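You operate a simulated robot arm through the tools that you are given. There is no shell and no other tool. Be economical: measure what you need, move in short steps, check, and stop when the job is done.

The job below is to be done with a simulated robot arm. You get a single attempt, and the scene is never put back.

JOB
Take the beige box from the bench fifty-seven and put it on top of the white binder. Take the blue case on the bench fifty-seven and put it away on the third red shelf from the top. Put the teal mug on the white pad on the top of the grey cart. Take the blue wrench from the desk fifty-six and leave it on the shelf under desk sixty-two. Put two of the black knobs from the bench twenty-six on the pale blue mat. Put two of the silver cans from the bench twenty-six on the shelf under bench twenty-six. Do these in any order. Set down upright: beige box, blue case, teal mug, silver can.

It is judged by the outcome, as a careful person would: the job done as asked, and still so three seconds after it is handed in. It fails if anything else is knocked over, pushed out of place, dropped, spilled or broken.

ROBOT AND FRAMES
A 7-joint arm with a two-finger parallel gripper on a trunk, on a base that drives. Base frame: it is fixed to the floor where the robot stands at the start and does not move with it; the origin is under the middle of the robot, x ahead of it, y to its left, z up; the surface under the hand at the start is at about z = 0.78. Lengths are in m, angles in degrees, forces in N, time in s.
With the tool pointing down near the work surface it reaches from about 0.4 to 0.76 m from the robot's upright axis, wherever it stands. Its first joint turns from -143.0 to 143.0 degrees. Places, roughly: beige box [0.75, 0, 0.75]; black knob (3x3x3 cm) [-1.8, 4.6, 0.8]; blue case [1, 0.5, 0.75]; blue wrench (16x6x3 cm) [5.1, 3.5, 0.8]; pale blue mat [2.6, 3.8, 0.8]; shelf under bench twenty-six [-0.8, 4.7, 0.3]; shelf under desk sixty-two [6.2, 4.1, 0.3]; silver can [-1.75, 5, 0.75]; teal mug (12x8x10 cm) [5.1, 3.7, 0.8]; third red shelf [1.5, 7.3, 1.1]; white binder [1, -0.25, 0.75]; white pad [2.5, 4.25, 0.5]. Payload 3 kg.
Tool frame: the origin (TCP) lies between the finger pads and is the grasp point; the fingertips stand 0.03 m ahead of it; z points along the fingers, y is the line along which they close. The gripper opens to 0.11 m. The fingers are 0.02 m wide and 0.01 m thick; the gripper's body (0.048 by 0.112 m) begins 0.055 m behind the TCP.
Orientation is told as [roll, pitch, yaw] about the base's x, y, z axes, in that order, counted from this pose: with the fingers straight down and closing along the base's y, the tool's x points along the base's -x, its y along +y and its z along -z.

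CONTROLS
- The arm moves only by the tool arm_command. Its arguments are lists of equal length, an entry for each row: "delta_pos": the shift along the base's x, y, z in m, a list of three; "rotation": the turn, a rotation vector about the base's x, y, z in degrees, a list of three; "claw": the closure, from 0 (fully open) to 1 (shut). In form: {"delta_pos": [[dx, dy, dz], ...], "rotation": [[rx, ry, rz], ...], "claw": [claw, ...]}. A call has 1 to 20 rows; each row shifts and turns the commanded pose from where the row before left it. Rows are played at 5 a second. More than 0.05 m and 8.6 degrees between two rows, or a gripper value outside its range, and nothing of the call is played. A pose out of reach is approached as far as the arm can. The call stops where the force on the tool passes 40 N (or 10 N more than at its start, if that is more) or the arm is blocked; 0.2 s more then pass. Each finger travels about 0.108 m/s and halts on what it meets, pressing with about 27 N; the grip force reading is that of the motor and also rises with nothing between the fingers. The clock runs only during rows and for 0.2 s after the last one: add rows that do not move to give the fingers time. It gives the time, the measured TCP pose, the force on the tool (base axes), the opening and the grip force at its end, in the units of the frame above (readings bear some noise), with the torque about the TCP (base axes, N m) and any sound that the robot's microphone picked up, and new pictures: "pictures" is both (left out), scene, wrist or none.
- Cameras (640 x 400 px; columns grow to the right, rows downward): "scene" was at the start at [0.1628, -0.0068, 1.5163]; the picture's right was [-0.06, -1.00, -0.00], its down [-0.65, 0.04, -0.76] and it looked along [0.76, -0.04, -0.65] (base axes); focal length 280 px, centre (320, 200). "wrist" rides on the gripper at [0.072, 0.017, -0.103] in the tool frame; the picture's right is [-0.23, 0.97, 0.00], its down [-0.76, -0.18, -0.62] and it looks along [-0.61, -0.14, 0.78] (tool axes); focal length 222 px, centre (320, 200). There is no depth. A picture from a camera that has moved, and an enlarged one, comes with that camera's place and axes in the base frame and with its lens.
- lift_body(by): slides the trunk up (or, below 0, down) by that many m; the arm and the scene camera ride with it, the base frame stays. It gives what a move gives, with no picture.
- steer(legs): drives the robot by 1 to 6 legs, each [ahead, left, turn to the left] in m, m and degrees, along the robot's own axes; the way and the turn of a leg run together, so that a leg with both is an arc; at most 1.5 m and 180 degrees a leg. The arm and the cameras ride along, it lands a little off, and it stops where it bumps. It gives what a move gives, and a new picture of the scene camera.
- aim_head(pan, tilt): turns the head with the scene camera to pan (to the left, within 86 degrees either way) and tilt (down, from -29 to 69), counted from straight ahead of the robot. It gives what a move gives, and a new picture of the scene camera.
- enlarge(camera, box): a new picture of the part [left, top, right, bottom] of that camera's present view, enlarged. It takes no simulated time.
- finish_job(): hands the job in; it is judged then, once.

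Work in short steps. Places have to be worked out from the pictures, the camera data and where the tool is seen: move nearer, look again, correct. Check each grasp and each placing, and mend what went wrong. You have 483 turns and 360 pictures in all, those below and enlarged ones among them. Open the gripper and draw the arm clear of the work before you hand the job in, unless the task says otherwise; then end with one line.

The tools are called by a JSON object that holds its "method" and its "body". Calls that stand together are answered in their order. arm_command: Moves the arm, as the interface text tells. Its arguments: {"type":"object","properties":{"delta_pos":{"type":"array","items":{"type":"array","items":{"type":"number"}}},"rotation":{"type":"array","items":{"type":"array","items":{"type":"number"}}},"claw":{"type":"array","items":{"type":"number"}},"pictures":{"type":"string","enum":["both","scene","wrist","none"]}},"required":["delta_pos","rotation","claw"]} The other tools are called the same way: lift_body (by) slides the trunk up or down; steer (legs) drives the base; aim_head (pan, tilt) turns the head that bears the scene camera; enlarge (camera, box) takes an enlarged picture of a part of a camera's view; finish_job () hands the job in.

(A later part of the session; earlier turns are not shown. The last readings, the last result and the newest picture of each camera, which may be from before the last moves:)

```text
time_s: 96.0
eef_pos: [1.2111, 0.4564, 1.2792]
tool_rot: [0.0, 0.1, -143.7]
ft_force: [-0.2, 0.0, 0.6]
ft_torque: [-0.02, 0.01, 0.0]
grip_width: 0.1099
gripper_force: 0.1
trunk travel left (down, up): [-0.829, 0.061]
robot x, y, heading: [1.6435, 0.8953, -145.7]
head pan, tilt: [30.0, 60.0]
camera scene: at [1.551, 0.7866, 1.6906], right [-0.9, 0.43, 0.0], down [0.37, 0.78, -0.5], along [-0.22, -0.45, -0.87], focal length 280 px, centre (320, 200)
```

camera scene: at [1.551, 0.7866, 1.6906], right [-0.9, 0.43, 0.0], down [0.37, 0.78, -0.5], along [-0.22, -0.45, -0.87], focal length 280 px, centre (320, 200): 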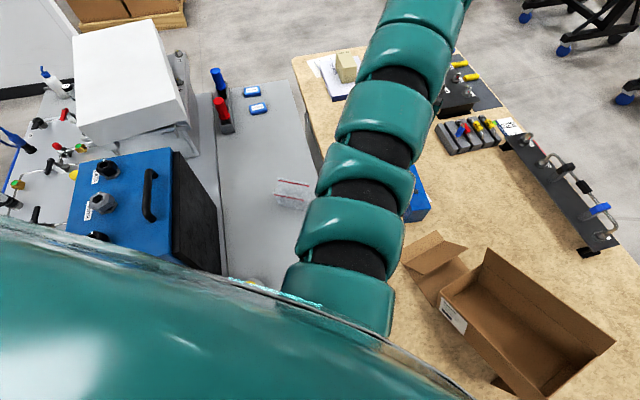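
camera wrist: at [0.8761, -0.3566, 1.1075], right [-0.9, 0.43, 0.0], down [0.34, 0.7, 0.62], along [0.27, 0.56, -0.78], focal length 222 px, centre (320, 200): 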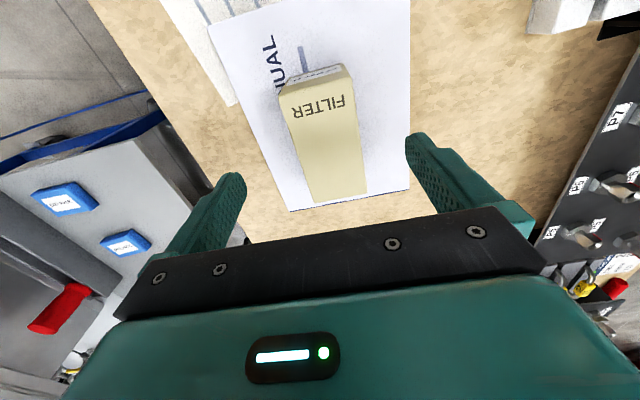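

I'm in place without a bump. I'll yaw the tool to -107.5° so it closes across the case's narrow side, tilt it 24°, and move above the case.

{"method": "arm_command", "body": {"delta_pos": [[-0.03, 0, 0], [-0.03, 0, 0], [-0.03, 0, 0], [-0.03, 0, 0], [-0.03, 0, 0], [-0.02, 0, 0], [0, 0, 0], [0, 0, 0]], "rotation": [[0, 0, 7.5], [0, 0, 7.5], [0, 0, 7.5], [0, 0, 7.5], [0, 0, 6.2], [-7.63, 2.4, 0], [-7.63, 2.4, 0], [-7.63, 2.4, 0]], "claw": [0, 0, 0, 0, 0, 0, 0, 0], "pictures": "none"}}

{"method": "lift_body", "body": {"by": -0.2}}

{"method": "arm_command", "body": {"delta_pos": [[0, 0, 0]], "rotation": [[0, 0, 0]], "claw": [0]}}

```text
time_s: 97.8
eef_pos: [1.0286, 0.4589, 1.2826]
tool_rot: [0.5, -23.2, -109.6]
ft_force: [-0.4, 0.1, -0.6]
ft_torque: [-0.02, 0.0, 0.05]
grip_width: 0.1098
gripper_force: 0.0
out of reach, approached as far as the arm can: row 8
trunk travel left (down, up): [-0.829, 0.061]
robot x, y, heading: [1.6488, 0.8974, -146.0]
head pan, tilt: [30.0, 60.0]
```

```text
time_s: 100.0
eef_pos: [1.031, 0.4565, 1.0845]
tool_rot: [0.5, -23.2, -109.7]
ft_force: [-0.9, 0.7, 0.3]
ft_torque: [0.01, 0.02, -0.01]
grip_width: 0.1099
gripper_force: 0.1
trunk travel left (down, up): [-0.629, 0.261]
robot x, y, heading: [1.6491, 0.8956, -145.7]
head pan, tilt: [30.0, 60.0]
```

```text
time_s: 100.4
eef_pos: [1.0309, 0.4571, 1.0847]
tool_rot: [0.5, -23.2, -109.7]
ft_force: [-0.7, 0.6, 0.0]
ft_torque: [-0.03, 0.0, -0.01]
grip_width: 0.1099
gripper_force: 0.1
trunk travel left (down, up): [-0.629, 0.261]
robot x, y, heading: [1.6483, 0.8915, -145.5]
head pan, tilt: [30.0, 60.0]
camera scene: at [1.5502, 0.7873, 1.4906], right [-0.9, 0.43, 0.0], down [0.37, 0.78, -0.5], along [-0.22, -0.45, -0.87], focal length 280 px, centre (320, 200)
camera wrist: at [1.0806, 0.5518, 1.1508], right [0.85, -0.52, 0.1], down [-0.33, -0.37, 0.87], along [-0.42, -0.77, -0.48], focal length 222 px, centre (320, 200)
```

scene: 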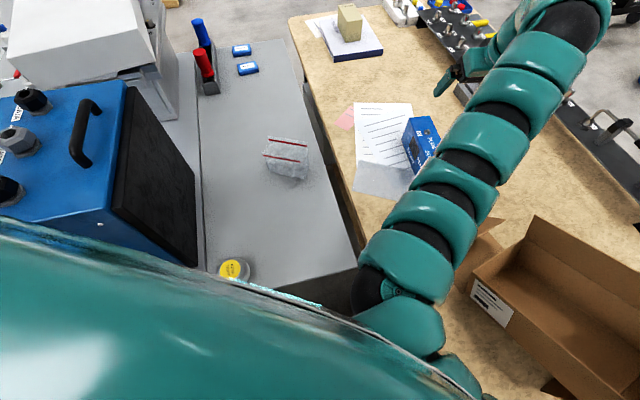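
wrist: 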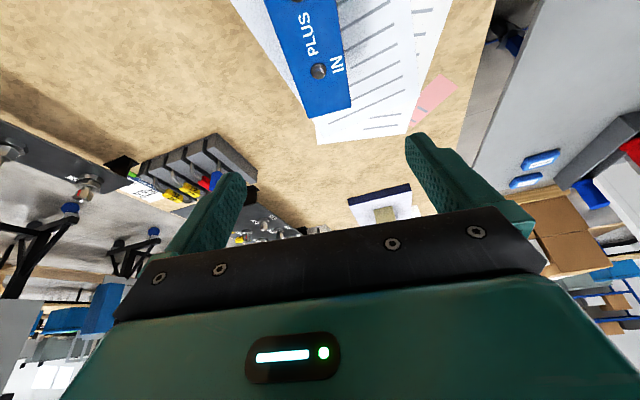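

The case axis is at about 70.5°, which matches the tool yaw, and the centreline at y=0.457 is at x≈1.037. I'll shift 6 mm and descend.

{"method": "arm_command", "body": {"delta_pos": [[0.006, 0, -0.045], [0, 0, -0.05], [0, 0, -0.04]], "rotation": [[0, 0, 0], [0, 0, 0], [0, 0, 0]], "claw": [0, 0, 0]}}

```text
time_s: 101.2
eef_pos: [1.0371, 0.457, 0.9489]
tool_rot: [0.6, -23.4, -109.7]
ft_force: [0.0, -0.2, -0.2]
ft_torque: [0.0, -0.01, -0.02]
grip_width: 0.1102
gripper_force: 0.1
trunk travel left (down, up): [-0.629, 0.261]
robot x, y, heading: [1.6504, 0.8943, -145.7]
head pan, tilt: [30.0, 60.0]
camera scene: at [1.55, 0.7873, 1.4906], right [-0.9, 0.43, 0.0], down [0.37, 0.78, -0.5], along [-0.22, -0.45, -0.87], focal length 280 px, centre (320, 200)
camera wrist: at [1.0871, 0.5527, 1.0156], right [0.85, -0.52, 0.1], down [-0.33, -0.37, 0.87], along [-0.42, -0.77, -0.48], focal length 222 px, centre (320, 200)
```

scene: 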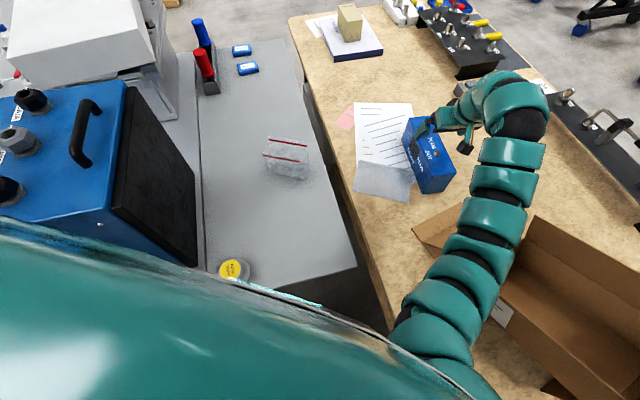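
wrist: 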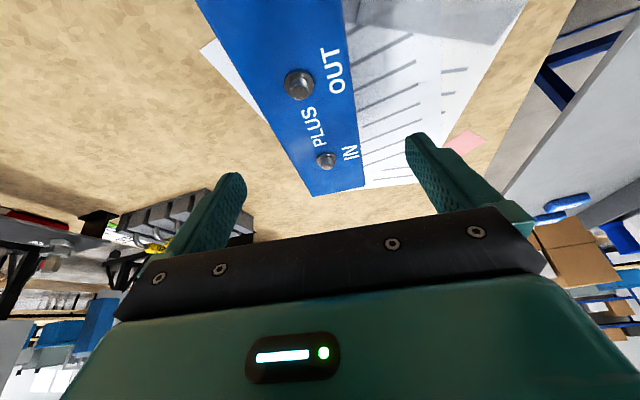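

The arm's forearm is passing low over the cardboard flap. I'll raise the trunk for clearance and then lower the hand relative to it.

{"method": "lift_body", "body": {"by": 0.16}}

{"method": "arm_command", "body": {"delta_pos": [[0, 0, -0.05], [0, 0, -0.05], [0, 0, -0.05]], "rotation": [[0, 0, 0], [0, 0, 0], [0, 0, 0]], "claw": [0, 0, 0]}}

```text
time_s: 103.0
eef_pos: [1.0377, 0.458, 1.1089]
tool_rot: [0.5, -23.3, -109.6]
ft_force: [-0.3, 0.5, -0.5]
ft_torque: [-0.04, 0.01, -0.03]
grip_width: 0.1101
gripper_force: 0.1
trunk travel left (down, up): [-0.789, 0.101]
robot x, y, heading: [1.6504, 0.8935, -145.4]
head pan, tilt: [30.0, 60.0]
```

```text
time_s: 103.8
eef_pos: [1.0375, 0.459, 0.958]
tool_rot: [0.5, -23.3, -109.7]
ft_force: [-0.6, 0.8, 0.3]
ft_torque: [0.01, -0.02, 0.0]
grip_width: 0.1099
gripper_force: 0.1
trunk travel left (down, up): [-0.789, 0.101]
robot x, y, heading: [1.6446, 0.8914, -145.7]
head pan, tilt: [30.0, 60.0]
camera scene: at [1.5495, 0.787, 1.6506], right [-0.9, 0.43, 0.0], down [0.37, 0.78, -0.5], along [-0.22, -0.45, -0.87], focal length 280 px, centre (320, 200)
camera wrist: at [1.0865, 0.5542, 1.0241], right [0.85, -0.52, 0.1], down [-0.33, -0.37, 0.87], along [-0.42, -0.77, -0.48], focal length 222 px, centre (320, 200)
```

scene: 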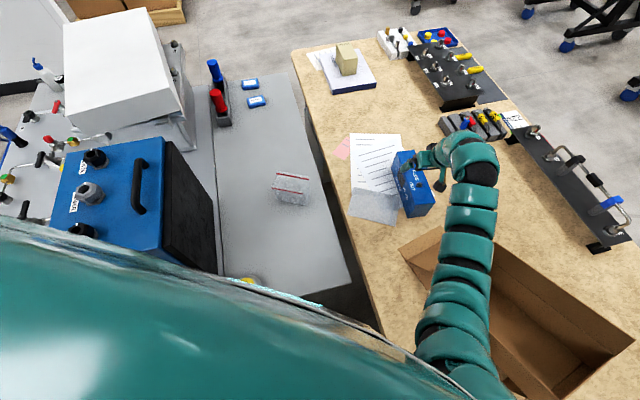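
wrist: 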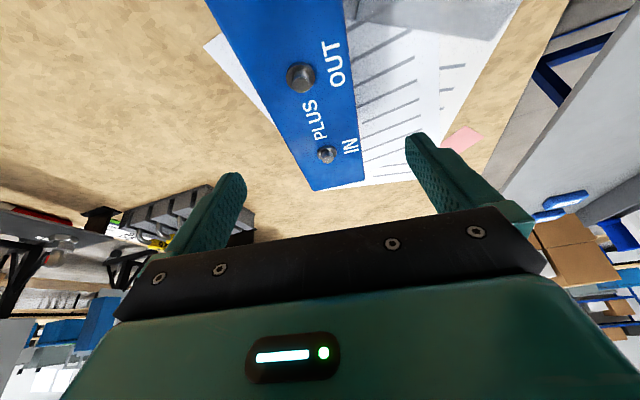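

The OUT fitting lies under the gripper body, so I'll grip a bit higher at TCP z≈0.88. Descend and close.

{"method": "arm_command", "body": {"delta_pos": [[0, 0, -0.04], [0, 0, -0.025], [0, 0, -0.013], [0, 0, 0], [0, 0, 0], [0, 0, 0], [0, 0, 0]], "rotation": [[0, 0, 0], [0, 0, 0], [0, 0, 0], [0, 0, 0], [0, 0, 0], [0, 0, 0], [0, 0, 0]], "claw": [0, 0, 0, 0.5, 0.8, 1, 1]}}

```text
time_s: 105.4
eef_pos: [1.0367, 0.4588, 0.8813]
tool_rot: [0.4, -23.0, -109.7]
ft_force: [-2.6, 0.7, 0.3]
ft_torque: [0.14, 0.0, -0.01]
grip_width: 0.0688
gripper_force: 27.5
trunk travel left (down, up): [-0.789, 0.101]
robot x, y, heading: [1.6502, 0.8962, -145.7]
head pan, tilt: [30.0, 60.0]
camera scene: at [1.5496, 0.7874, 1.6506], right [-0.9, 0.43, 0.0], down [0.37, 0.78, -0.5], along [-0.22, -0.45, -0.87], focal length 280 px, centre (320, 200)
camera wrist: at [1.0863, 0.5542, 0.9476], right [0.85, -0.52, 0.1], down [-0.33, -0.37, 0.87], along [-0.42, -0.77, -0.48], focal length 222 px, centre (320, 200)
```

scene: 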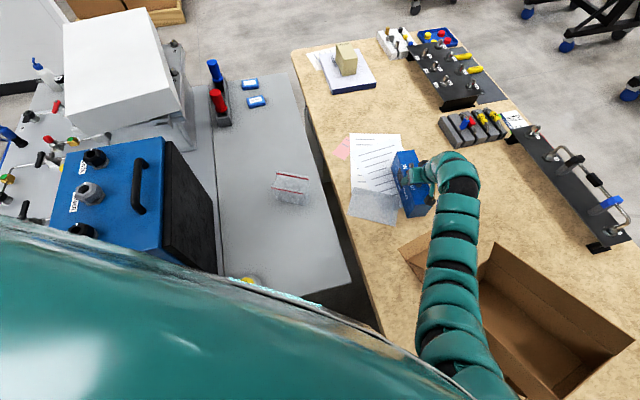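
wrist: 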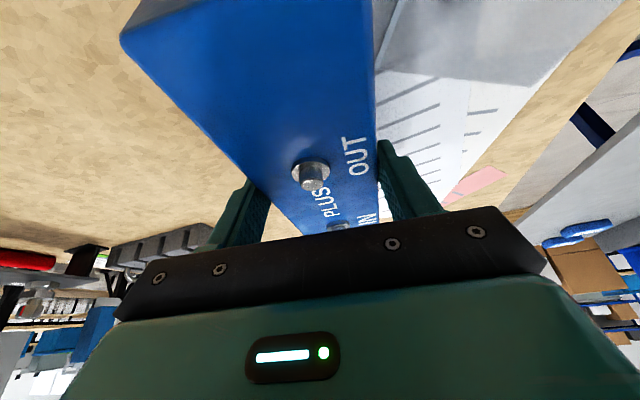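

Gripped. I'll lift slowly and check for sag.

{"method": "arm_command", "body": {"delta_pos": [[0, 0, 0.01], [0, 0, 0.01], [0, 0, 0.02], [0, 0, 0.03]], "rotation": [[0, 0, 0], [0, 0, 0], [0, 0, 0], [0, 0, 0]], "claw": [1, 1, 1, 1]}}

```text
time_s: 106.4
eef_pos: [1.0385, 0.4584, 0.9506]
tool_rot: [0.6, -22.9, -109.8]
ft_force: [0.3, -0.7, -8.6]
ft_torque: [0.17, -0.04, -0.03]
grip_width: 0.0685
gripper_force: 26.7
trunk travel left (down, up): [-0.789, 0.101]
robot x, y, heading: [1.6492, 0.8975, -145.6]
head pan, tilt: [30.0, 60.0]
camera scene: at [1.5496, 0.7868, 1.6505], right [-0.9, 0.43, 0.0], down [0.37, 0.78, -0.5], along [-0.22, -0.45, -0.87], focal length 280 px, centre (320, 200)
camera wrist: at [1.0877, 0.5525, 1.0173], right [0.85, -0.52, 0.1], down [-0.33, -0.37, 0.87], along [-0.42, -0.77, -0.48], focal length 222 px, centre (320, 200)
```

scene: 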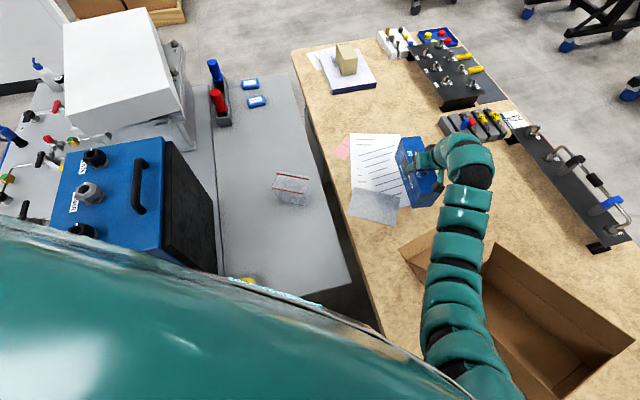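
wrist: 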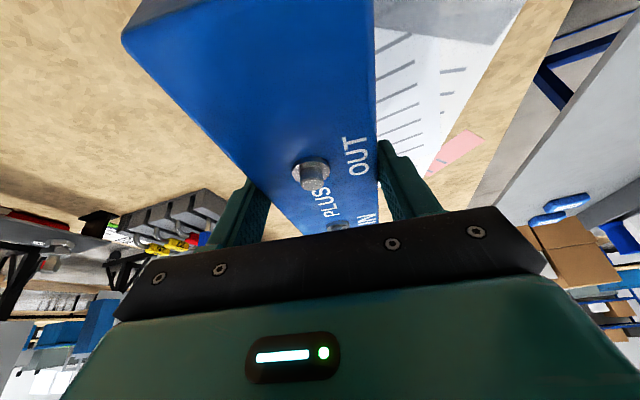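

No sag, and it weighs about 8.6 N. I'll raise it well clear, then back out of the pocket the way I came.

{"method": "arm_command", "body": {"delta_pos": [[0, 0, 0.04], [0, 0, 0.04], [0, 0, 0.04], [0, 0, 0.04], [0, 0, 0.04]], "rotation": [[0, 0, 0], [0, 0, 0], [0, 0, 0], [0, 0, 0], [0, 0, 0]], "claw": [1, 1, 1, 1, 1], "pictures": "none"}}

{"method": "steer", "body": {"legs": [[-0.26, -0.235, 0], [-0.25, -0.228, 0]]}}

```text
time_s: 107.6
eef_pos: [1.0362, 0.4591, 1.1518]
tool_rot: [0.6, -23.1, -109.8]
ft_force: [0.4, 0.3, -8.6]
ft_torque: [0.16, -0.04, -0.01]
grip_width: 0.0684
gripper_force: 27.5
trunk travel left (down, up): [-0.789, 0.101]
robot x, y, heading: [1.6452, 0.898, -145.7]
head pan, tilt: [30.0, 60.0]
```

```text
time_s: 110.1
eef_pos: [1.1196, 0.8025, 1.1502]
tool_rot: [0.7, -23.0, -109.9]
ft_force: [0.5, -0.4, -8.7]
ft_torque: [0.19, -0.03, -0.04]
grip_width: 0.0684
gripper_force: 27.4
trunk travel left (down, up): [-0.789, 0.101]
robot x, y, heading: [1.7315, 1.2447, -145.5]
head pan, tilt: [30.0, 60.0]
stopped in leg 2: the robot was blocked; the commanded pose is now the measured one
camera scene: at [1.6322, 1.1303, 1.6504], right [-0.9, 0.43, 0.0], down [0.38, 0.78, -0.5], along [-0.22, -0.45, -0.87], focal length 280 px, centre (320, 200)
```

scene: 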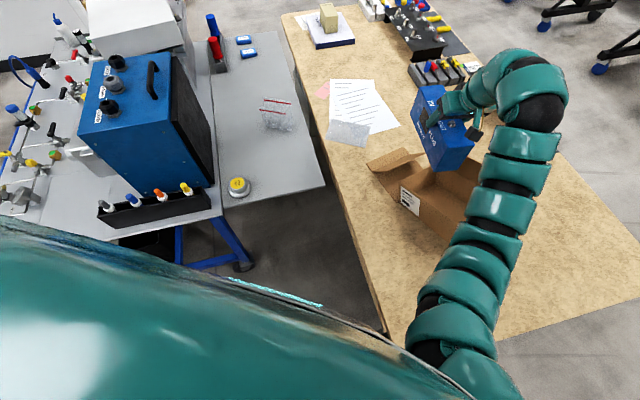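

The robot reports being blocked, so I'll look closely before moving again.

{"method": "enlarge", "body": {"camera": "scene", "box": [320, 60, 600, 320]}}

{"method": "aim_head", "body": {"pan": 0, "tilt": 60}}

{"method": "aim_head", "body": {"pan": -60, "tilt": 55}}

```text
1.54 times, centred on (460, 190) of scene
camera zoom: at [1.6322, 1.1303, 1.6504], right [-0.9, 0.43, 0.0], down [0.38, 0.78, -0.5], along [-0.22, -0.45, -0.87], focal length 430 px, centre (105, 215)
```

zoom: 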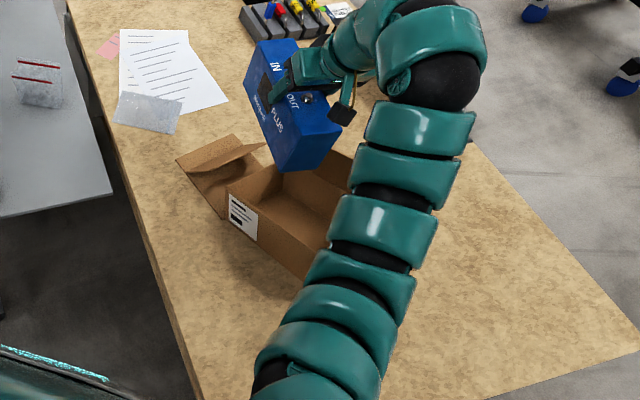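

```text
time_s: 111.0
eef_pos: [1.1181, 0.803, 1.1505]
tool_rot: [0.7, -23.1, -109.8]
ft_force: [-0.5, -0.8, -8.9]
ft_torque: [0.17, -0.06, -0.03]
grip_width: 0.0682
gripper_force: 27.0
trunk travel left (down, up): [-0.789, 0.101]
robot x, y, heading: [1.7271, 1.241, -145.7]
head pan, tilt: [0.0, 60.0]
camera scene: at [1.6056, 1.1541, 1.6505], right [-0.56, 0.83, 0.0], down [0.72, 0.49, -0.5], along [-0.41, -0.28, -0.87], focal length 280 px, centre (320, 200)
```

scene: 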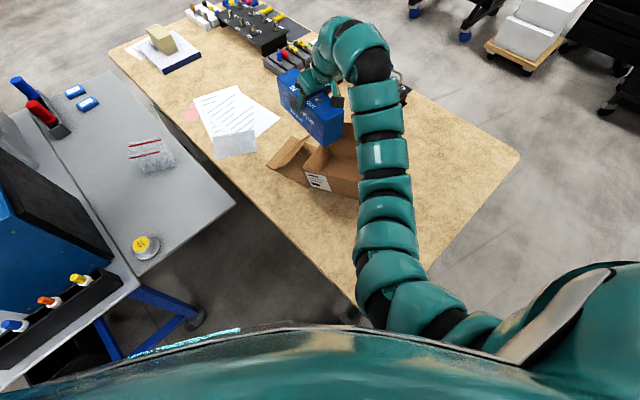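

```text
time_s: 112.3
eef_pos: [1.1182, 0.8027, 1.1509]
tool_rot: [0.6, -23.1, -109.8]
ft_force: [-0.9, 0.0, -8.0]
ft_torque: [0.17, -0.07, 0.03]
grip_width: 0.0686
gripper_force: 27.3
trunk travel left (down, up): [-0.789, 0.101]
robot x, y, heading: [1.7272, 1.2413, -146.1]
head pan, tilt: [-60.0, 55.0]
camera scene: at [1.5957, 1.2229, 1.6566], right [0.43, 0.9, 0.0], down [0.74, -0.35, -0.57], along [-0.52, 0.25, -0.82], focal length 280 px, centre (320, 200)
```

scene: 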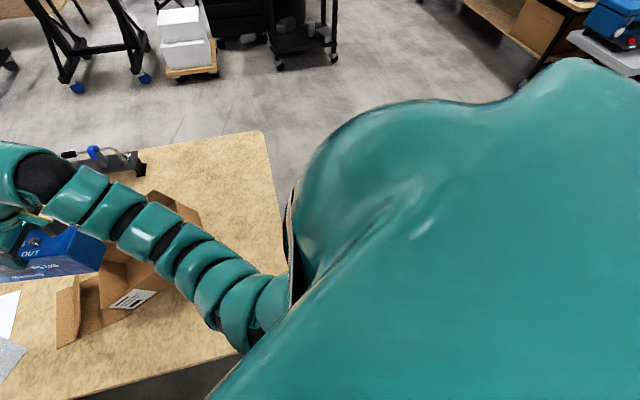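

Nothing obvious touches: the case is about 0.1 m above the cardboard and the tool forces are unchanged. I'll try a small step straight away from the bench.

{"method": "steer", "body": {"legs": [[-0.08, 0, 0]]}}

```text
time_s: 113.4
eef_pos: [1.1863, 0.8483, 1.1518]
tool_rot: [0.5, -23.1, -109.8]
ft_force: [0.0, 0.4, -8.3]
ft_torque: [0.17, -0.03, 0.0]
grip_width: 0.0683
gripper_force: 27.5
trunk travel left (down, up): [-0.789, 0.101]
robot x, y, heading: [1.7963, 1.2869, -145.5]
head pan, tilt: [-60.0, 55.0]
camera scene: at [1.6631, 1.269, 1.6567], right [0.43, 0.9, 0.0], down [0.74, -0.36, -0.57], along [-0.52, 0.25, -0.82], focal length 280 px, centre (320, 200)
```

scene: 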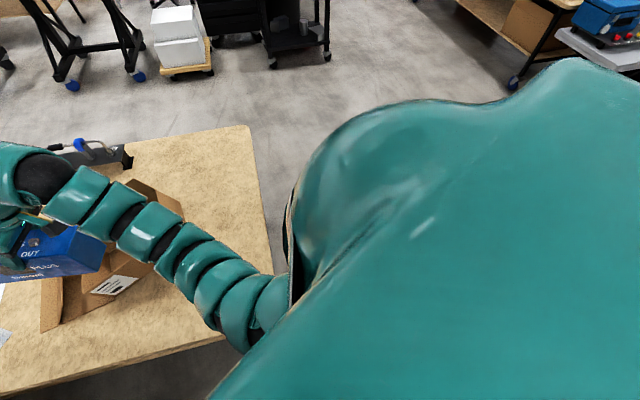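

It moves freely when backing straight, so the base corner was likely nudging the bench leg on the sideways move. I'll back out further, then retrace the way to the left end of the bench.

{"method": "steer", "body": {"legs": [[-0.199, -0.166, 0], [0.443, -0.672, 0]]}}

{"method": "aim_head", "body": {"pan": 20, "tilt": 50}}

```text
time_s: 119.1
eef_pos: [0.5142, 1.4003, 1.1504]
tool_rot: [0.6, -23.0, -109.7]
ft_force: [-0.2, -0.1, -9.3]
ft_torque: [0.17, -0.05, 0.01]
grip_width: 0.0685
gripper_force: 27.6
trunk travel left (down, up): [-0.789, 0.101]
robot x, y, heading: [1.1246, 1.8363, -145.4]
head pan, tilt: [-60.0, 55.0]
camera scene: at [0.9895, 1.8214, 1.6565], right [0.43, 0.9, 0.0], down [0.74, -0.35, -0.57], along [-0.52, 0.25, -0.82], focal length 280 px, centre (320, 200)
```

scene: 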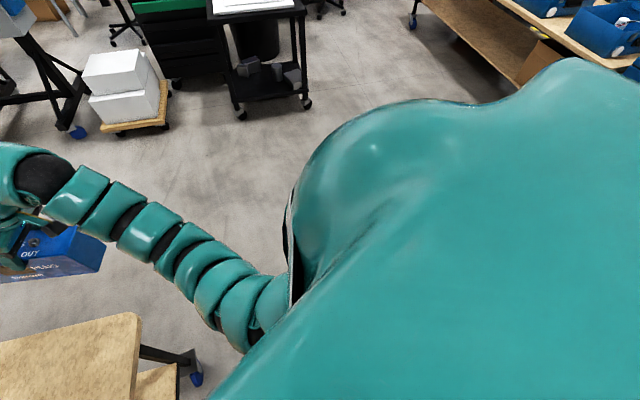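

```text
time_s: 120.7
eef_pos: [0.5153, 1.3979, 1.1499]
tool_rot: [0.6, -23.0, -109.7]
ft_force: [-0.5, -0.6, -8.7]
ft_torque: [0.19, -0.08, 0.0]
grip_width: 0.0682
gripper_force: 26.6
trunk travel left (down, up): [-0.789, 0.101]
robot x, y, heading: [1.122, 1.8373, -145.6]
head pan, tilt: [20.0, 50.0]
camera scene: at [1.0103, 1.7275, 1.663], right [-0.81, 0.58, 0.0], down [0.45, 0.62, -0.64], along [-0.37, -0.52, -0.77], focal length 280 px, centre (320, 200)
```

scene: 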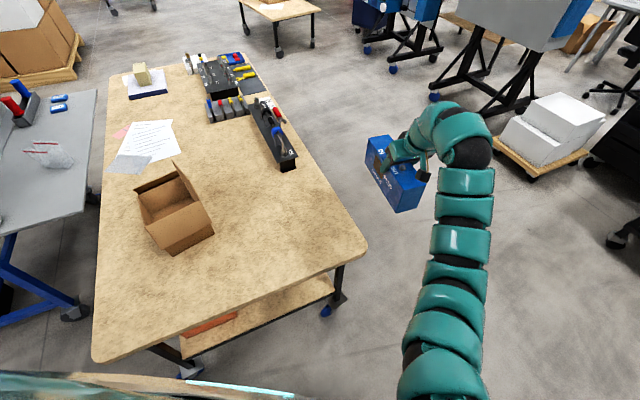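

The bench and cardboard are unmoved. I'll turn to face north (heading 90) and look at the corridor to the red shelf.

{"method": "steer", "body": {"legs": [[0, 0, -124.4]]}}

{"method": "aim_head", "body": {"pan": -15, "tilt": 25}}

```text
time_s: 126.2
eef_pos: [1.1052, 2.5892, 1.1503]
tool_rot: [0.6, -23.1, 126.0]
ft_force: [0.4, 0.1, -8.0]
ft_torque: [-0.11, -0.13, -0.03]
grip_width: 0.068
gripper_force: 27.5
trunk travel left (down, up): [-0.789, 0.101]
robot x, y, heading: [1.121, 1.8349, 90.0]
head pan, tilt: [20.0, 50.0]
camera scene: at [1.0957, 1.9898, 1.6631], right [0.94, 0.34, 0.0], down [0.26, -0.72, -0.64], along [-0.22, 0.6, -0.77], focal length 280 px, centre (320, 200)
```

scene: 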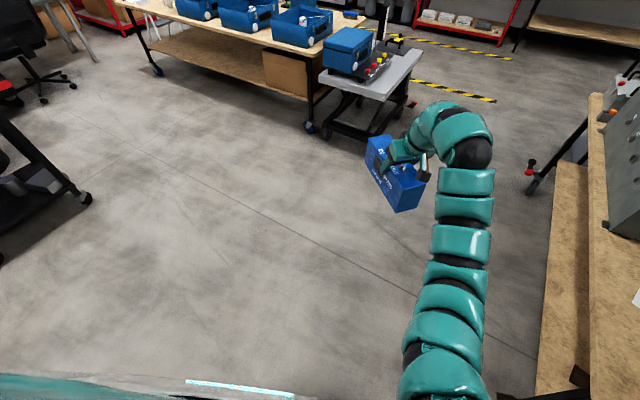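

```text
time_s: 127.2
eef_pos: [1.1057, 2.5895, 1.1495]
tool_rot: [0.6, -23.1, 126.0]
ft_force: [-0.5, -0.6, -9.3]
ft_torque: [-0.1, -0.13, 0.01]
grip_width: 0.0679
gripper_force: 27.1
trunk travel left (down, up): [-0.789, 0.101]
robot x, y, heading: [1.1244, 1.8391, 90.1]
head pan, tilt: [-15.0, 25.0]
camera scene: at [1.1456, 2.0067, 1.7005], right [0.97, -0.26, 0.0], down [-0.11, -0.41, -0.91], along [0.23, 0.88, -0.42], focal length 280 px, centre (320, 200)
```

scene: 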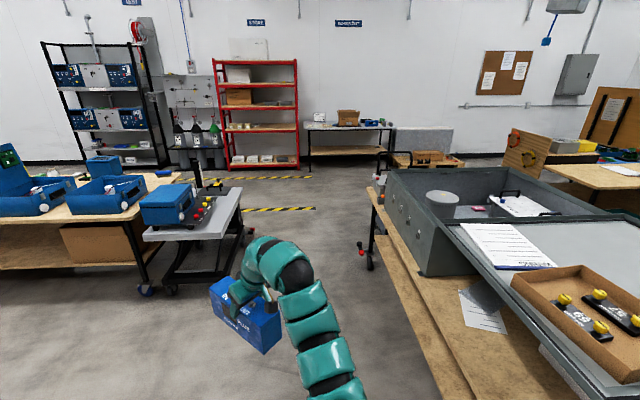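

{"method": "enlarge", "body": {"camera": "scene", "box": [180, 30, 320, 200]}}

```text
2.35 times, centred on (250, 115) of scene
camera zoom: at [1.1456, 2.0067, 1.7005], right [0.97, -0.26, 0.0], down [-0.11, -0.41, -0.91], along [0.23, 0.88, -0.42], focal length 658 px, centre (485, 400)
```

zoom: 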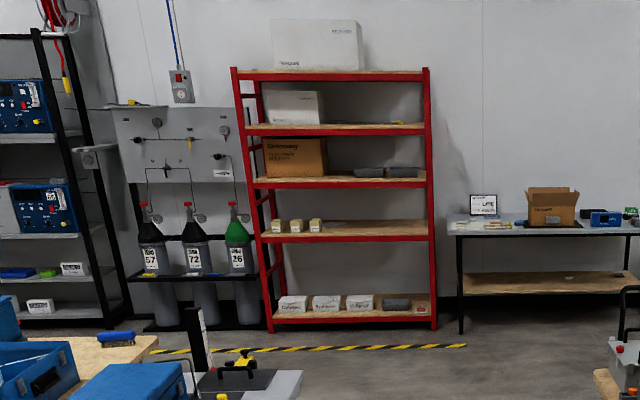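

The third shelf from the top holds a brown box on the left and small trays on the right, with a gap of roughly 0.19 m at x≈1.4. I'll drive up the corridor.

{"method": "steer", "body": {"legs": [[1.0, -0.2, 0], [0.9, -0.13, 0], [1.2, 0.02, 0]]}}

```text
time_s: 142.5
eef_pos: [1.3981, 5.6682, 1.1496]
tool_rot: [0.5, -23.0, 126.0]
ft_force: [0.2, 0.9, -8.1]
ft_torque: [-0.15, -0.13, -0.03]
grip_width: 0.068
gripper_force: 27.4
trunk travel left (down, up): [-0.789, 0.101]
robot x, y, heading: [1.4142, 4.9171, 90.3]
head pan, tilt: [-15.0, 25.0]
camera scene: at [1.4388, 5.0861, 1.7005], right [0.97, -0.26, 0.0], down [-0.11, -0.41, -0.91], along [0.23, 0.88, -0.42], focal length 280 px, centre (320, 200)
```

scene: 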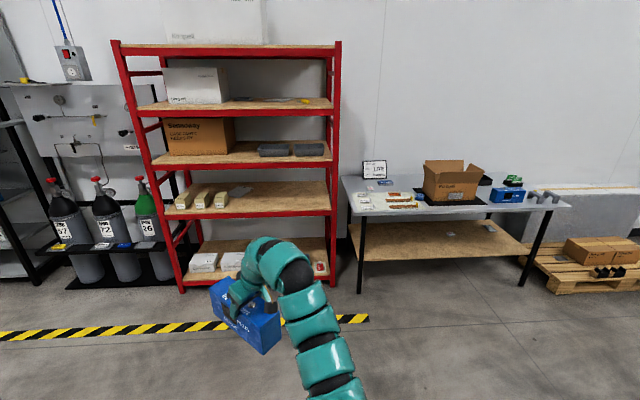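

I'll enlarge the third shelf to size the gap.

{"method": "enlarge", "body": {"camera": "scene", "box": [140, 90, 345, 220]}}

```text
3.08 times, centred on (242, 155) of scene
camera zoom: at [1.4388, 5.0861, 1.7005], right [0.97, -0.26, 0.0], down [-0.11, -0.41, -0.91], along [0.23, 0.88, -0.42], focal length 861 px, centre (558, 338)
```

zoom: 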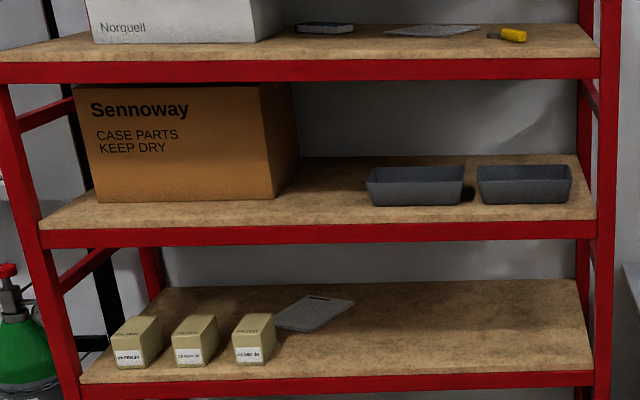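

The gap is about 0.24 m wide, which is ample, and the shelf is turned about -12°. I'll raise the load first, then turn and approach to a standoff.

{"method": "lift_body", "body": {"by": 0.1}}

{"method": "arm_command", "body": {"delta_pos": [[0, 0, 0.02], [0, 0, 0.02], [0, 0, 0], [0, 0, 0], [0, 0, 0], [0, 0, 0]], "rotation": [[0, 0, -7], [0, 0, -7], [0, 0, -7], [0, 0, -7], [0, 0, -7], [0, 0, -1]], "claw": [1, 1, 1, 1, 1, 1], "pictures": "none"}}

{"method": "steer", "body": {"legs": [[0, 0, -12.3], [0.85, 0.458, 0]]}}

```text
time_s: 143.8
eef_pos: [1.3973, 5.6677, 1.2503]
tool_rot: [0.6, -23.0, 126.0]
ft_force: [0.7, 0.2, -8.7]
ft_torque: [-0.15, -0.13, 0.02]
grip_width: 0.068
gripper_force: 27.1
trunk travel left (down, up): [-0.889, 0.001]
robot x, y, heading: [1.4214, 4.9192, 90.3]
head pan, tilt: [-15.0, 25.0]
```

```text
time_s: 145.2
eef_pos: [1.3979, 5.6688, 1.2907]
tool_rot: [0.6, -23.0, 89.9]
ft_force: [0.0, 0.1, -8.5]
ft_torque: [-0.17, -0.02, 0.02]
grip_width: 0.0676
gripper_force: 26.7
trunk travel left (down, up): [-0.889, 0.001]
robot x, y, heading: [1.4159, 4.9163, 90.2]
head pan, tilt: [-15.0, 25.0]
```

```text
time_s: 151.0
eef_pos: [1.2916, 6.5809, 1.2902]
tool_rot: [0.5, -23.1, 77.7]
ft_force: [-0.4, 0.2, -8.5]
ft_torque: [-0.19, 0.08, 0.0]
grip_width: 0.068
gripper_force: 26.9
trunk travel left (down, up): [-0.889, 0.001]
robot x, y, heading: [1.1512, 5.8386, 77.7]
head pan, tilt: [-15.0, 25.0]
camera scene: at [1.2089, 6.0036, 1.8005], right [0.89, -0.46, 0.0], down [-0.19, -0.38, -0.91], along [0.41, 0.81, -0.42], focal length 280 px, centre (320, 200)
```

scene: 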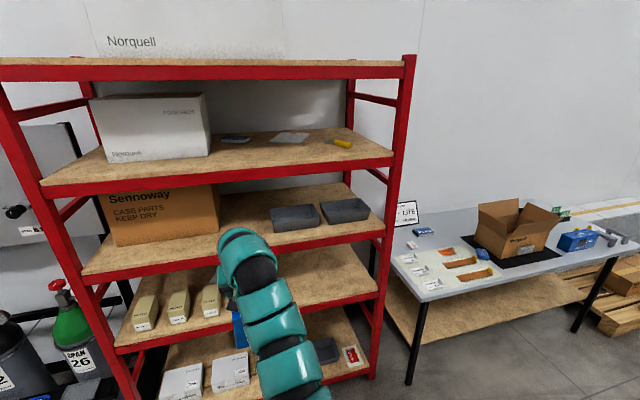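

I'll enlarge the third shelf for accurate triangulation.

{"method": "enlarge", "body": {"camera": "scene", "box": [80, 160, 400, 300]}}

```text
2.00 times, centred on (240, 230) of scene
camera zoom: at [1.2089, 6.0036, 1.8005], right [0.89, -0.46, 0.0], down [-0.19, -0.38, -0.91], along [0.41, 0.81, -0.42], focal length 559 px, centre (480, 140)
```

zoom: 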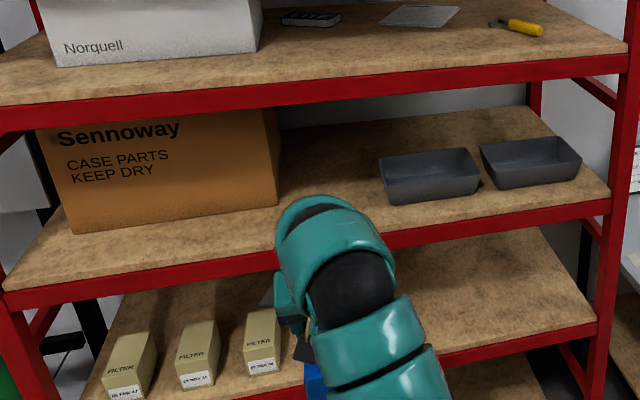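

The board is at z≈1.14, its front edge faces 78°, and the gap centre is straight ahead of the case. I'll drive in most of the way.

{"method": "steer", "body": {"legs": [[0.38, 0, 0]]}}

{"method": "aim_head", "body": {"pan": 20, "tilt": 35}}

{"method": "arm_command", "body": {"delta_pos": [[0, 0, 0]], "rotation": [[0, 0, 0]], "claw": [1], "pictures": "wrist"}}

```text
time_s: 153.4
eef_pos: [1.3764, 6.9558, 1.2902]
tool_rot: [0.5, -23.0, 77.6]
ft_force: [0.5, 0.2, -8.1]
ft_torque: [-0.23, 0.01, 0.02]
grip_width: 0.0681
gripper_force: 27.3
trunk travel left (down, up): [-0.889, 0.001]
robot x, y, heading: [1.237, 6.217, 77.7]
head pan, tilt: [-15.0, 25.0]
camera scene: at [1.2911, 6.3786, 1.8004], right [0.89, -0.46, 0.0], down [-0.19, -0.38, -0.91], along [0.42, 0.8, -0.42], focal length 280 px, centre (320, 200)
```

scene: 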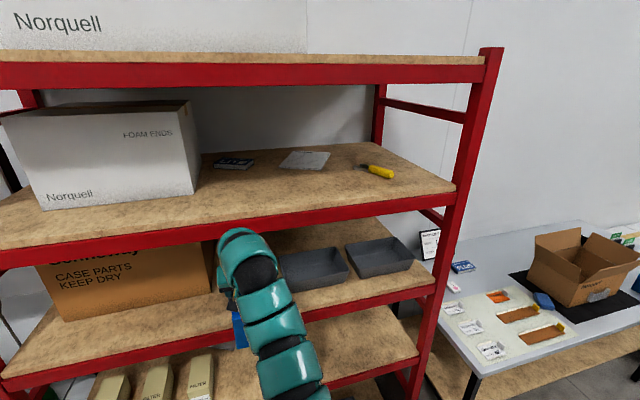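

```text
time_s: 154.4
eef_pos: [1.377, 6.9559, 1.2895]
tool_rot: [0.5, -22.9, 77.5]
ft_force: [-0.5, -0.2, -7.6]
ft_torque: [-0.2, 0.05, 0.0]
grip_width: 0.0677
gripper_force: 26.7
trunk travel left (down, up): [-0.889, 0.001]
robot x, y, heading: [1.2321, 6.219, 77.9]
head pan, tilt: [20.0, 35.0]
camera scene: at [1.237, 6.3835, 1.7848], right [0.99, 0.13, 0.0], down [0.08, -0.57, -0.82], along [-0.11, 0.81, -0.57], focal length 280 px, centre (320, 200)
```

scene: 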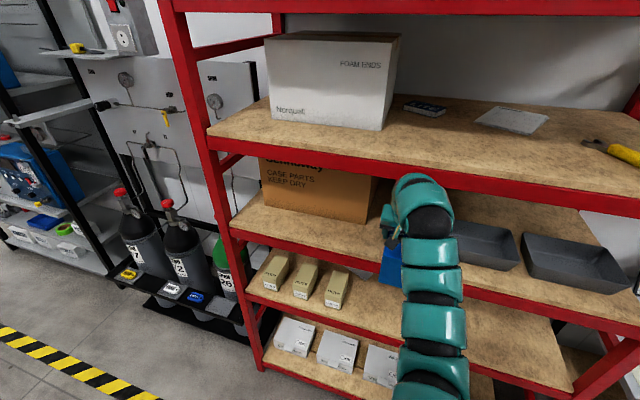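

```text
time_s: 154.8
eef_pos: [1.3776, 6.9547, 1.2911]
tool_rot: [0.5, -23.1, 77.5]
ft_force: [0.3, 0.1, -7.4]
ft_torque: [-0.22, 0.04, -0.01]
grip_width: 0.0679
gripper_force: 27.5
trunk travel left (down, up): [-0.889, 0.001]
robot x, y, heading: [1.2369, 6.217, 77.5]
head pan, tilt: [20.0, 35.0]
camera wrist: at [1.3366, 6.8535, 1.3571], right [-0.91, 0.41, 0.1], down [0.28, 0.41, 0.87], along [0.32, 0.82, -0.48], focal length 222 px, centre (320, 200)
```

wrist: 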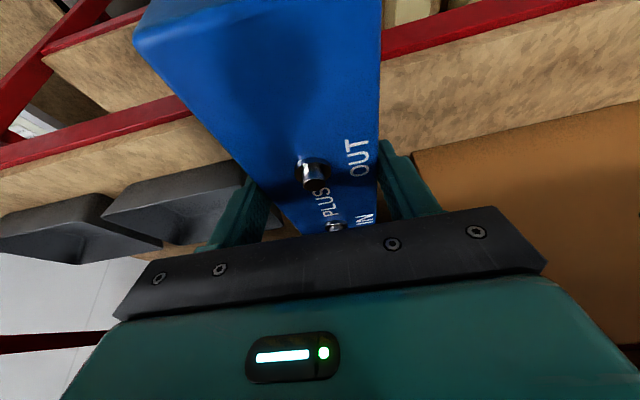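

It's aligned in the gap. I'll advance 5 cm and lower to just above the board.

{"method": "arm_command", "body": {"delta_pos": [[0.005, 0.0245, 0], [0.004, 0.0245, 0], [0, 0, -0.02], [0, 0, -0.015]], "rotation": [[0, 0, 0], [0, 0, 0], [0, 0, 0], [0, 0, 0]], "claw": [1, 1, 1, 1]}}

```text
time_s: 155.8
eef_pos: [1.3864, 7.0036, 1.2546]
tool_rot: [0.5, -23.0, 77.5]
ft_force: [0.3, -0.3, -7.3]
ft_torque: [-0.19, 0.03, 0.0]
grip_width: 0.0677
gripper_force: 27.1
trunk travel left (down, up): [-0.889, 0.001]
robot x, y, heading: [1.2333, 6.2206, 77.6]
head pan, tilt: [20.0, 35.0]
camera scene: at [1.2369, 6.3838, 1.7847], right [0.99, 0.13, 0.0], down [0.08, -0.57, -0.82], along [-0.11, 0.81, -0.57], focal length 280 px, centre (320, 200)
camera wrist: at [1.3452, 6.9026, 1.3221], right [-0.91, 0.41, 0.1], down [0.28, 0.41, 0.87], along [0.32, 0.82, -0.48], focal length 222 px, centre (320, 200)
```

scene: 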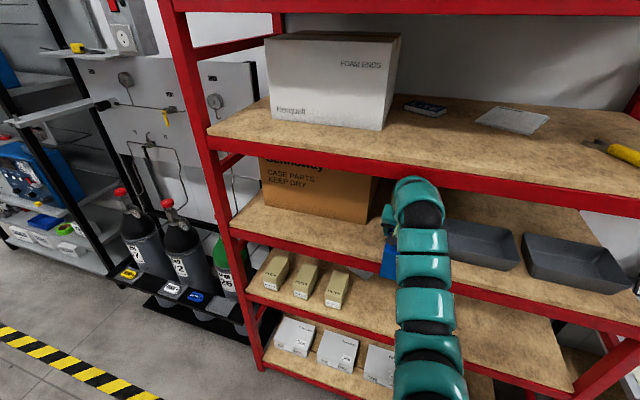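
wrist: 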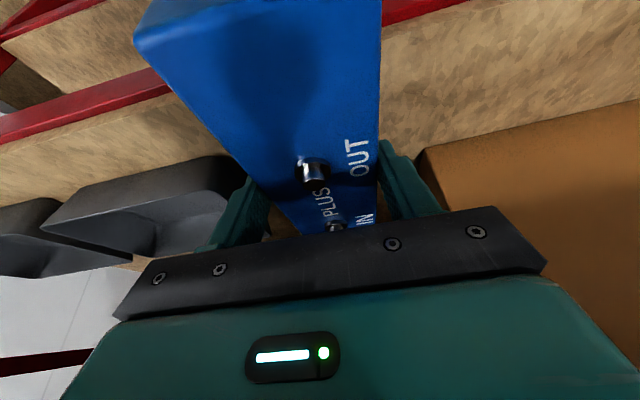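

I'll lower it in small steps until it touches.

{"method": "arm_command", "body": {"delta_pos": [[0, 0, -0.006]], "rotation": [[0, 0, 0]], "claw": [1], "pictures": "none"}}

{"method": "arm_command", "body": {"delta_pos": [[0, 0, -0.005]], "rotation": [[0, 0, 0]], "claw": [1], "pictures": "none"}}

{"method": "arm_command", "body": {"delta_pos": [[0, 0, -0.004]], "rotation": [[0, 0, 0]], "claw": [1], "pictures": "none"}}

```text
time_s: 156.2
eef_pos: [1.3856, 7.0049, 1.248]
tool_rot: [0.6, -23.1, 77.6]
ft_force: [0.4, 0.6, -8.2]
ft_torque: [-0.17, 0.05, 0.01]
grip_width: 0.0677
gripper_force: 27.2
trunk travel left (down, up): [-0.889, 0.001]
robot x, y, heading: [1.2304, 6.2168, 77.5]
head pan, tilt: [20.0, 35.0]
```

```text
time_s: 156.7
eef_pos: [1.3866, 7.0031, 1.2454]
tool_rot: [0.5, -22.9, 77.5]
ft_force: [-0.1, 0.4, -9.0]
ft_torque: [-0.15, 0.04, -0.01]
grip_width: 0.0677
gripper_force: 27.4
trunk travel left (down, up): [-0.889, 0.001]
robot x, y, heading: [1.2326, 6.2181, 77.8]
head pan, tilt: [20.0, 35.0]
```

```text
time_s: 157.1
eef_pos: [1.3863, 7.0039, 1.2415]
tool_rot: [0.7, -23.2, 77.6]
ft_force: [0.4, 0.1, 1.5]
ft_torque: [0.67, -0.61, -0.12]
grip_width: 0.0676
gripper_force: 27.5
trunk travel left (down, up): [-0.889, 0.001]
robot x, y, heading: [1.2332, 6.216, 77.7]
head pan, tilt: [20.0, 35.0]
```

Contact at 1.2415, so the board is at 1.14 as estimated. I'll open the fingers part way, so they stay clear of the trays, and withdraw along the tool axis.

{"method": "arm_command", "body": {"delta_pos": [[0, 0, -0.001], [0, 0, 0], [0, 0, 0], [-0.003, -0.0145, 0.035], [-0.004, -0.018, 0.035], [-0.008, -0.04, 0], [-0.008, -0.04, 0], [-0.008, -0.04, 0]], "rotation": [[0, 0, 0], [0, 0, 0], [0, 0, 0], [0, 0, 0], [0, 0, 0], [0, 0, 0], [0, 0, 0], [0, 0, 0]], "claw": [1, 0.15, 0.15, 0.15, 0.15, 0.15, 0.15, 0.15]}}

```text
time_s: 158.8
eef_pos: [1.3486, 6.9349, 1.3064]
tool_rot: [0.4, -23.0, 77.6]
ft_force: [0.0, -0.3, 0.6]
ft_torque: [0.04, -0.01, 0.0]
grip_width: 0.0933
gripper_force: 0.0
out of reach, approached as far as the arm can: row 6, 7, 8
trunk travel left (down, up): [-0.889, 0.001]
robot x, y, heading: [1.2317, 6.2188, 77.8]
head pan, tilt: [20.0, 35.0]
camera scene: at [1.2362, 6.381, 1.785], right [0.99, 0.13, 0.0], down [0.08, -0.57, -0.82], along [-0.11, 0.81, -0.57], focal length 280 px, centre (320, 200)
camera wrist: at [1.3085, 6.833, 1.3733], right [-0.91, 0.41, 0.1], down [0.28, 0.41, 0.87], along [0.32, 0.82, -0.48], focal length 222 px, centre (320, 200)
```

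scene: 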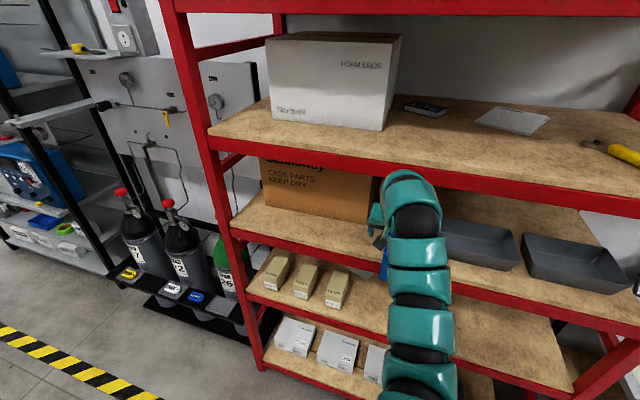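
wrist: 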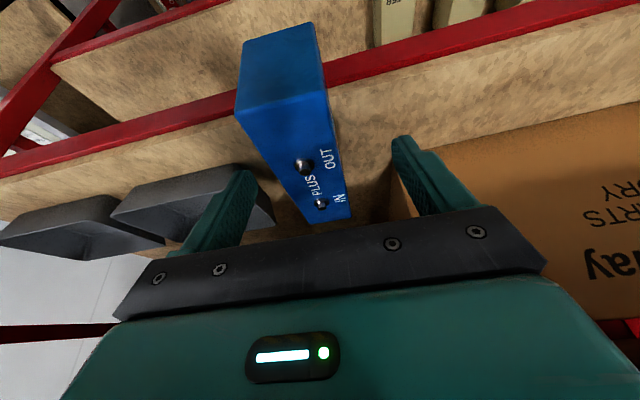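

The case is resting level with a small overhang of about 5 cm. I'll back off, lower the closed fingertips behind its end, and push it fully on.

{"method": "steer", "body": {"legs": [[-0.2, 0, 0]]}}

{"method": "arm_command", "body": {"delta_pos": [[0.012, -0.002, -0.03], [0.0105, -0.003, -0.035], [0, 0, -0.031], [0, 0, 0]], "rotation": [[0, 0, 0], [0, 0, 0], [0, 0, 0], [0, 0, 0]], "claw": [0.6, 1, 1, 1]}}

```text
time_s: 160.4
eef_pos: [1.3068, 6.7392, 1.3063]
tool_rot: [0.5, -23.1, 77.4]
ft_force: [-0.2, 0.0, 0.2]
ft_torque: [0.0, -0.01, -0.03]
grip_width: 0.0937
gripper_force: 0.1
trunk travel left (down, up): [-0.889, 0.001]
robot x, y, heading: [1.1884, 6.0234, 77.5]
head pan, tilt: [20.0, 35.0]
camera scene: at [1.1934, 6.1844, 1.785], right [0.99, 0.13, 0.0], down [0.08, -0.57, -0.82], along [-0.11, 0.81, -0.57], focal length 280 px, centre (320, 200)
```

scene: 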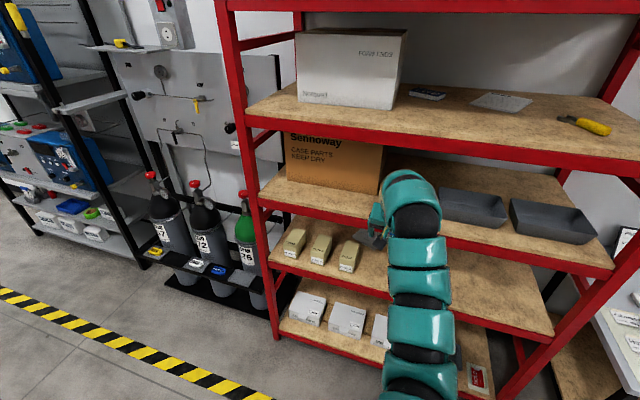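

```text
time_s: 161.4
eef_pos: [1.329, 6.7347, 1.2099]
tool_rot: [0.5, -23.2, 77.4]
ft_force: [-0.6, -0.7, 0.5]
ft_torque: [-0.03, 0.01, 0.0]
grip_width: 0.0001
gripper_force: 27.3
trunk travel left (down, up): [-0.889, 0.001]
robot x, y, heading: [1.1886, 6.0233, 77.6]
head pan, tilt: [20.0, 35.0]
camera scene: at [1.1931, 6.1847, 1.785], right [0.99, 0.13, 0.0], down [0.08, -0.57, -0.82], along [-0.11, 0.81, -0.57], focal length 280 px, centre (320, 200)
camera wrist: at [1.2891, 6.6321, 1.2767], right [-0.91, 0.41, 0.1], down [0.28, 0.41, 0.87], along [0.32, 0.82, -0.48], focal length 222 px, centre (320, 200)
```

scene: 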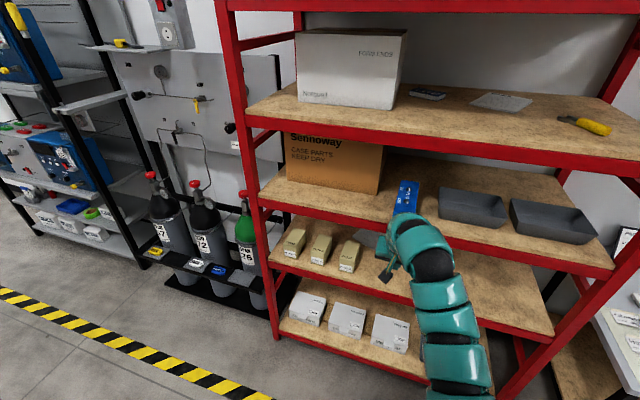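
wrist: 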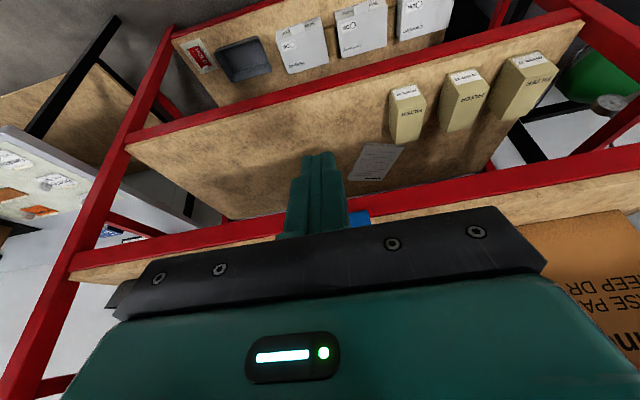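

The fingertips are aligned behind the case. I'll drive close, then push with the arm.

{"method": "steer", "body": {"legs": [[0.16, 0, 0]]}}

{"method": "arm_command", "body": {"delta_pos": [[0.004, 0.0196, 0], [0.004, 0.0196, 0], [0.004, 0.0196, 0]], "rotation": [[0, 0, 0], [0, 0, 0], [0, 0, 0]], "claw": [1, 1, 1]}}

```text
time_s: 162.9
eef_pos: [1.3648, 6.8922, 1.2079]
tool_rot: [0.4, -23.0, 77.5]
ft_force: [-0.3, 0.0, -0.3]
ft_torque: [-0.01, 0.02, 0.0]
grip_width: 0.0001
gripper_force: 27.1
trunk travel left (down, up): [-0.889, 0.001]
robot x, y, heading: [1.2221, 6.1761, 77.7]
head pan, tilt: [20.0, 35.0]
camera scene: at [1.2284, 6.3437, 1.7847], right [0.99, 0.13, 0.0], down [0.08, -0.57, -0.82], along [-0.11, 0.81, -0.57], focal length 280 px, centre (320, 200)
```

scene: 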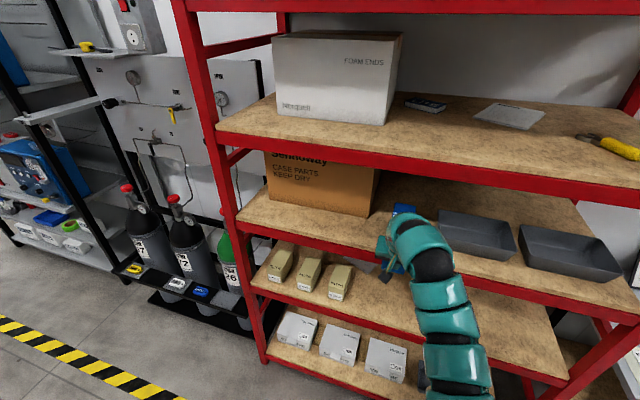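

```text
time_s: 163.7
eef_pos: [1.3754, 6.9493, 1.2093]
tool_rot: [0.5, -23.1, 77.5]
ft_force: [-0.3, -0.6, 0.2]
ft_torque: [0.0, 0.01, 0.01]
grip_width: 0.0001
gripper_force: 27.2
trunk travel left (down, up): [-0.889, 0.001]
robot x, y, heading: [1.2249, 6.1795, 77.6]
head pan, tilt: [20.0, 35.0]
camera scene: at [1.2277, 6.3419, 1.7849], right [0.99, 0.13, 0.0], down [0.08, -0.57, -0.82], along [-0.11, 0.81, -0.57], focal length 280 px, centre (320, 200)
camera wrist: at [1.3351, 6.8475, 1.2766], right [-0.91, 0.41, 0.1], down [0.28, 0.41, 0.87], along [0.32, 0.82, -0.48], focal length 222 px, centre (320, 200)
```

scene: 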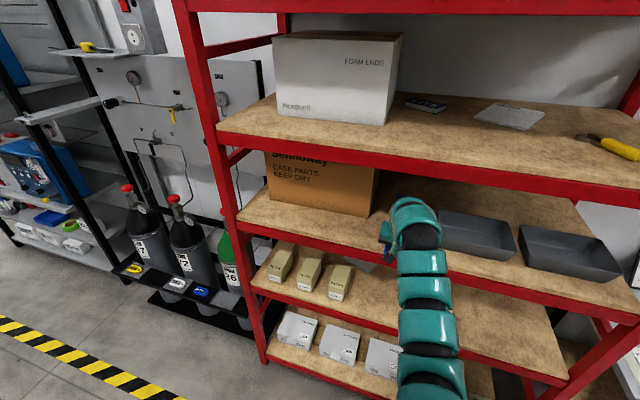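
wrist: 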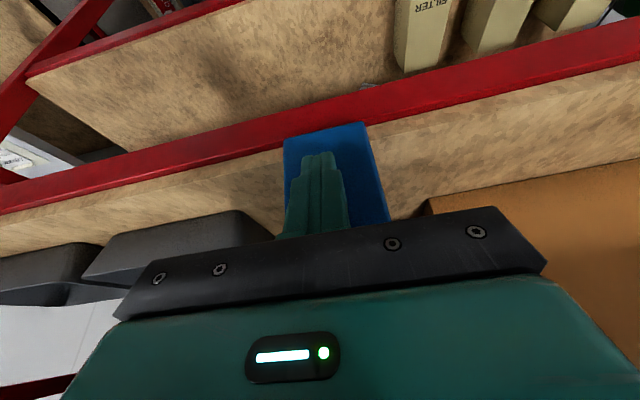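

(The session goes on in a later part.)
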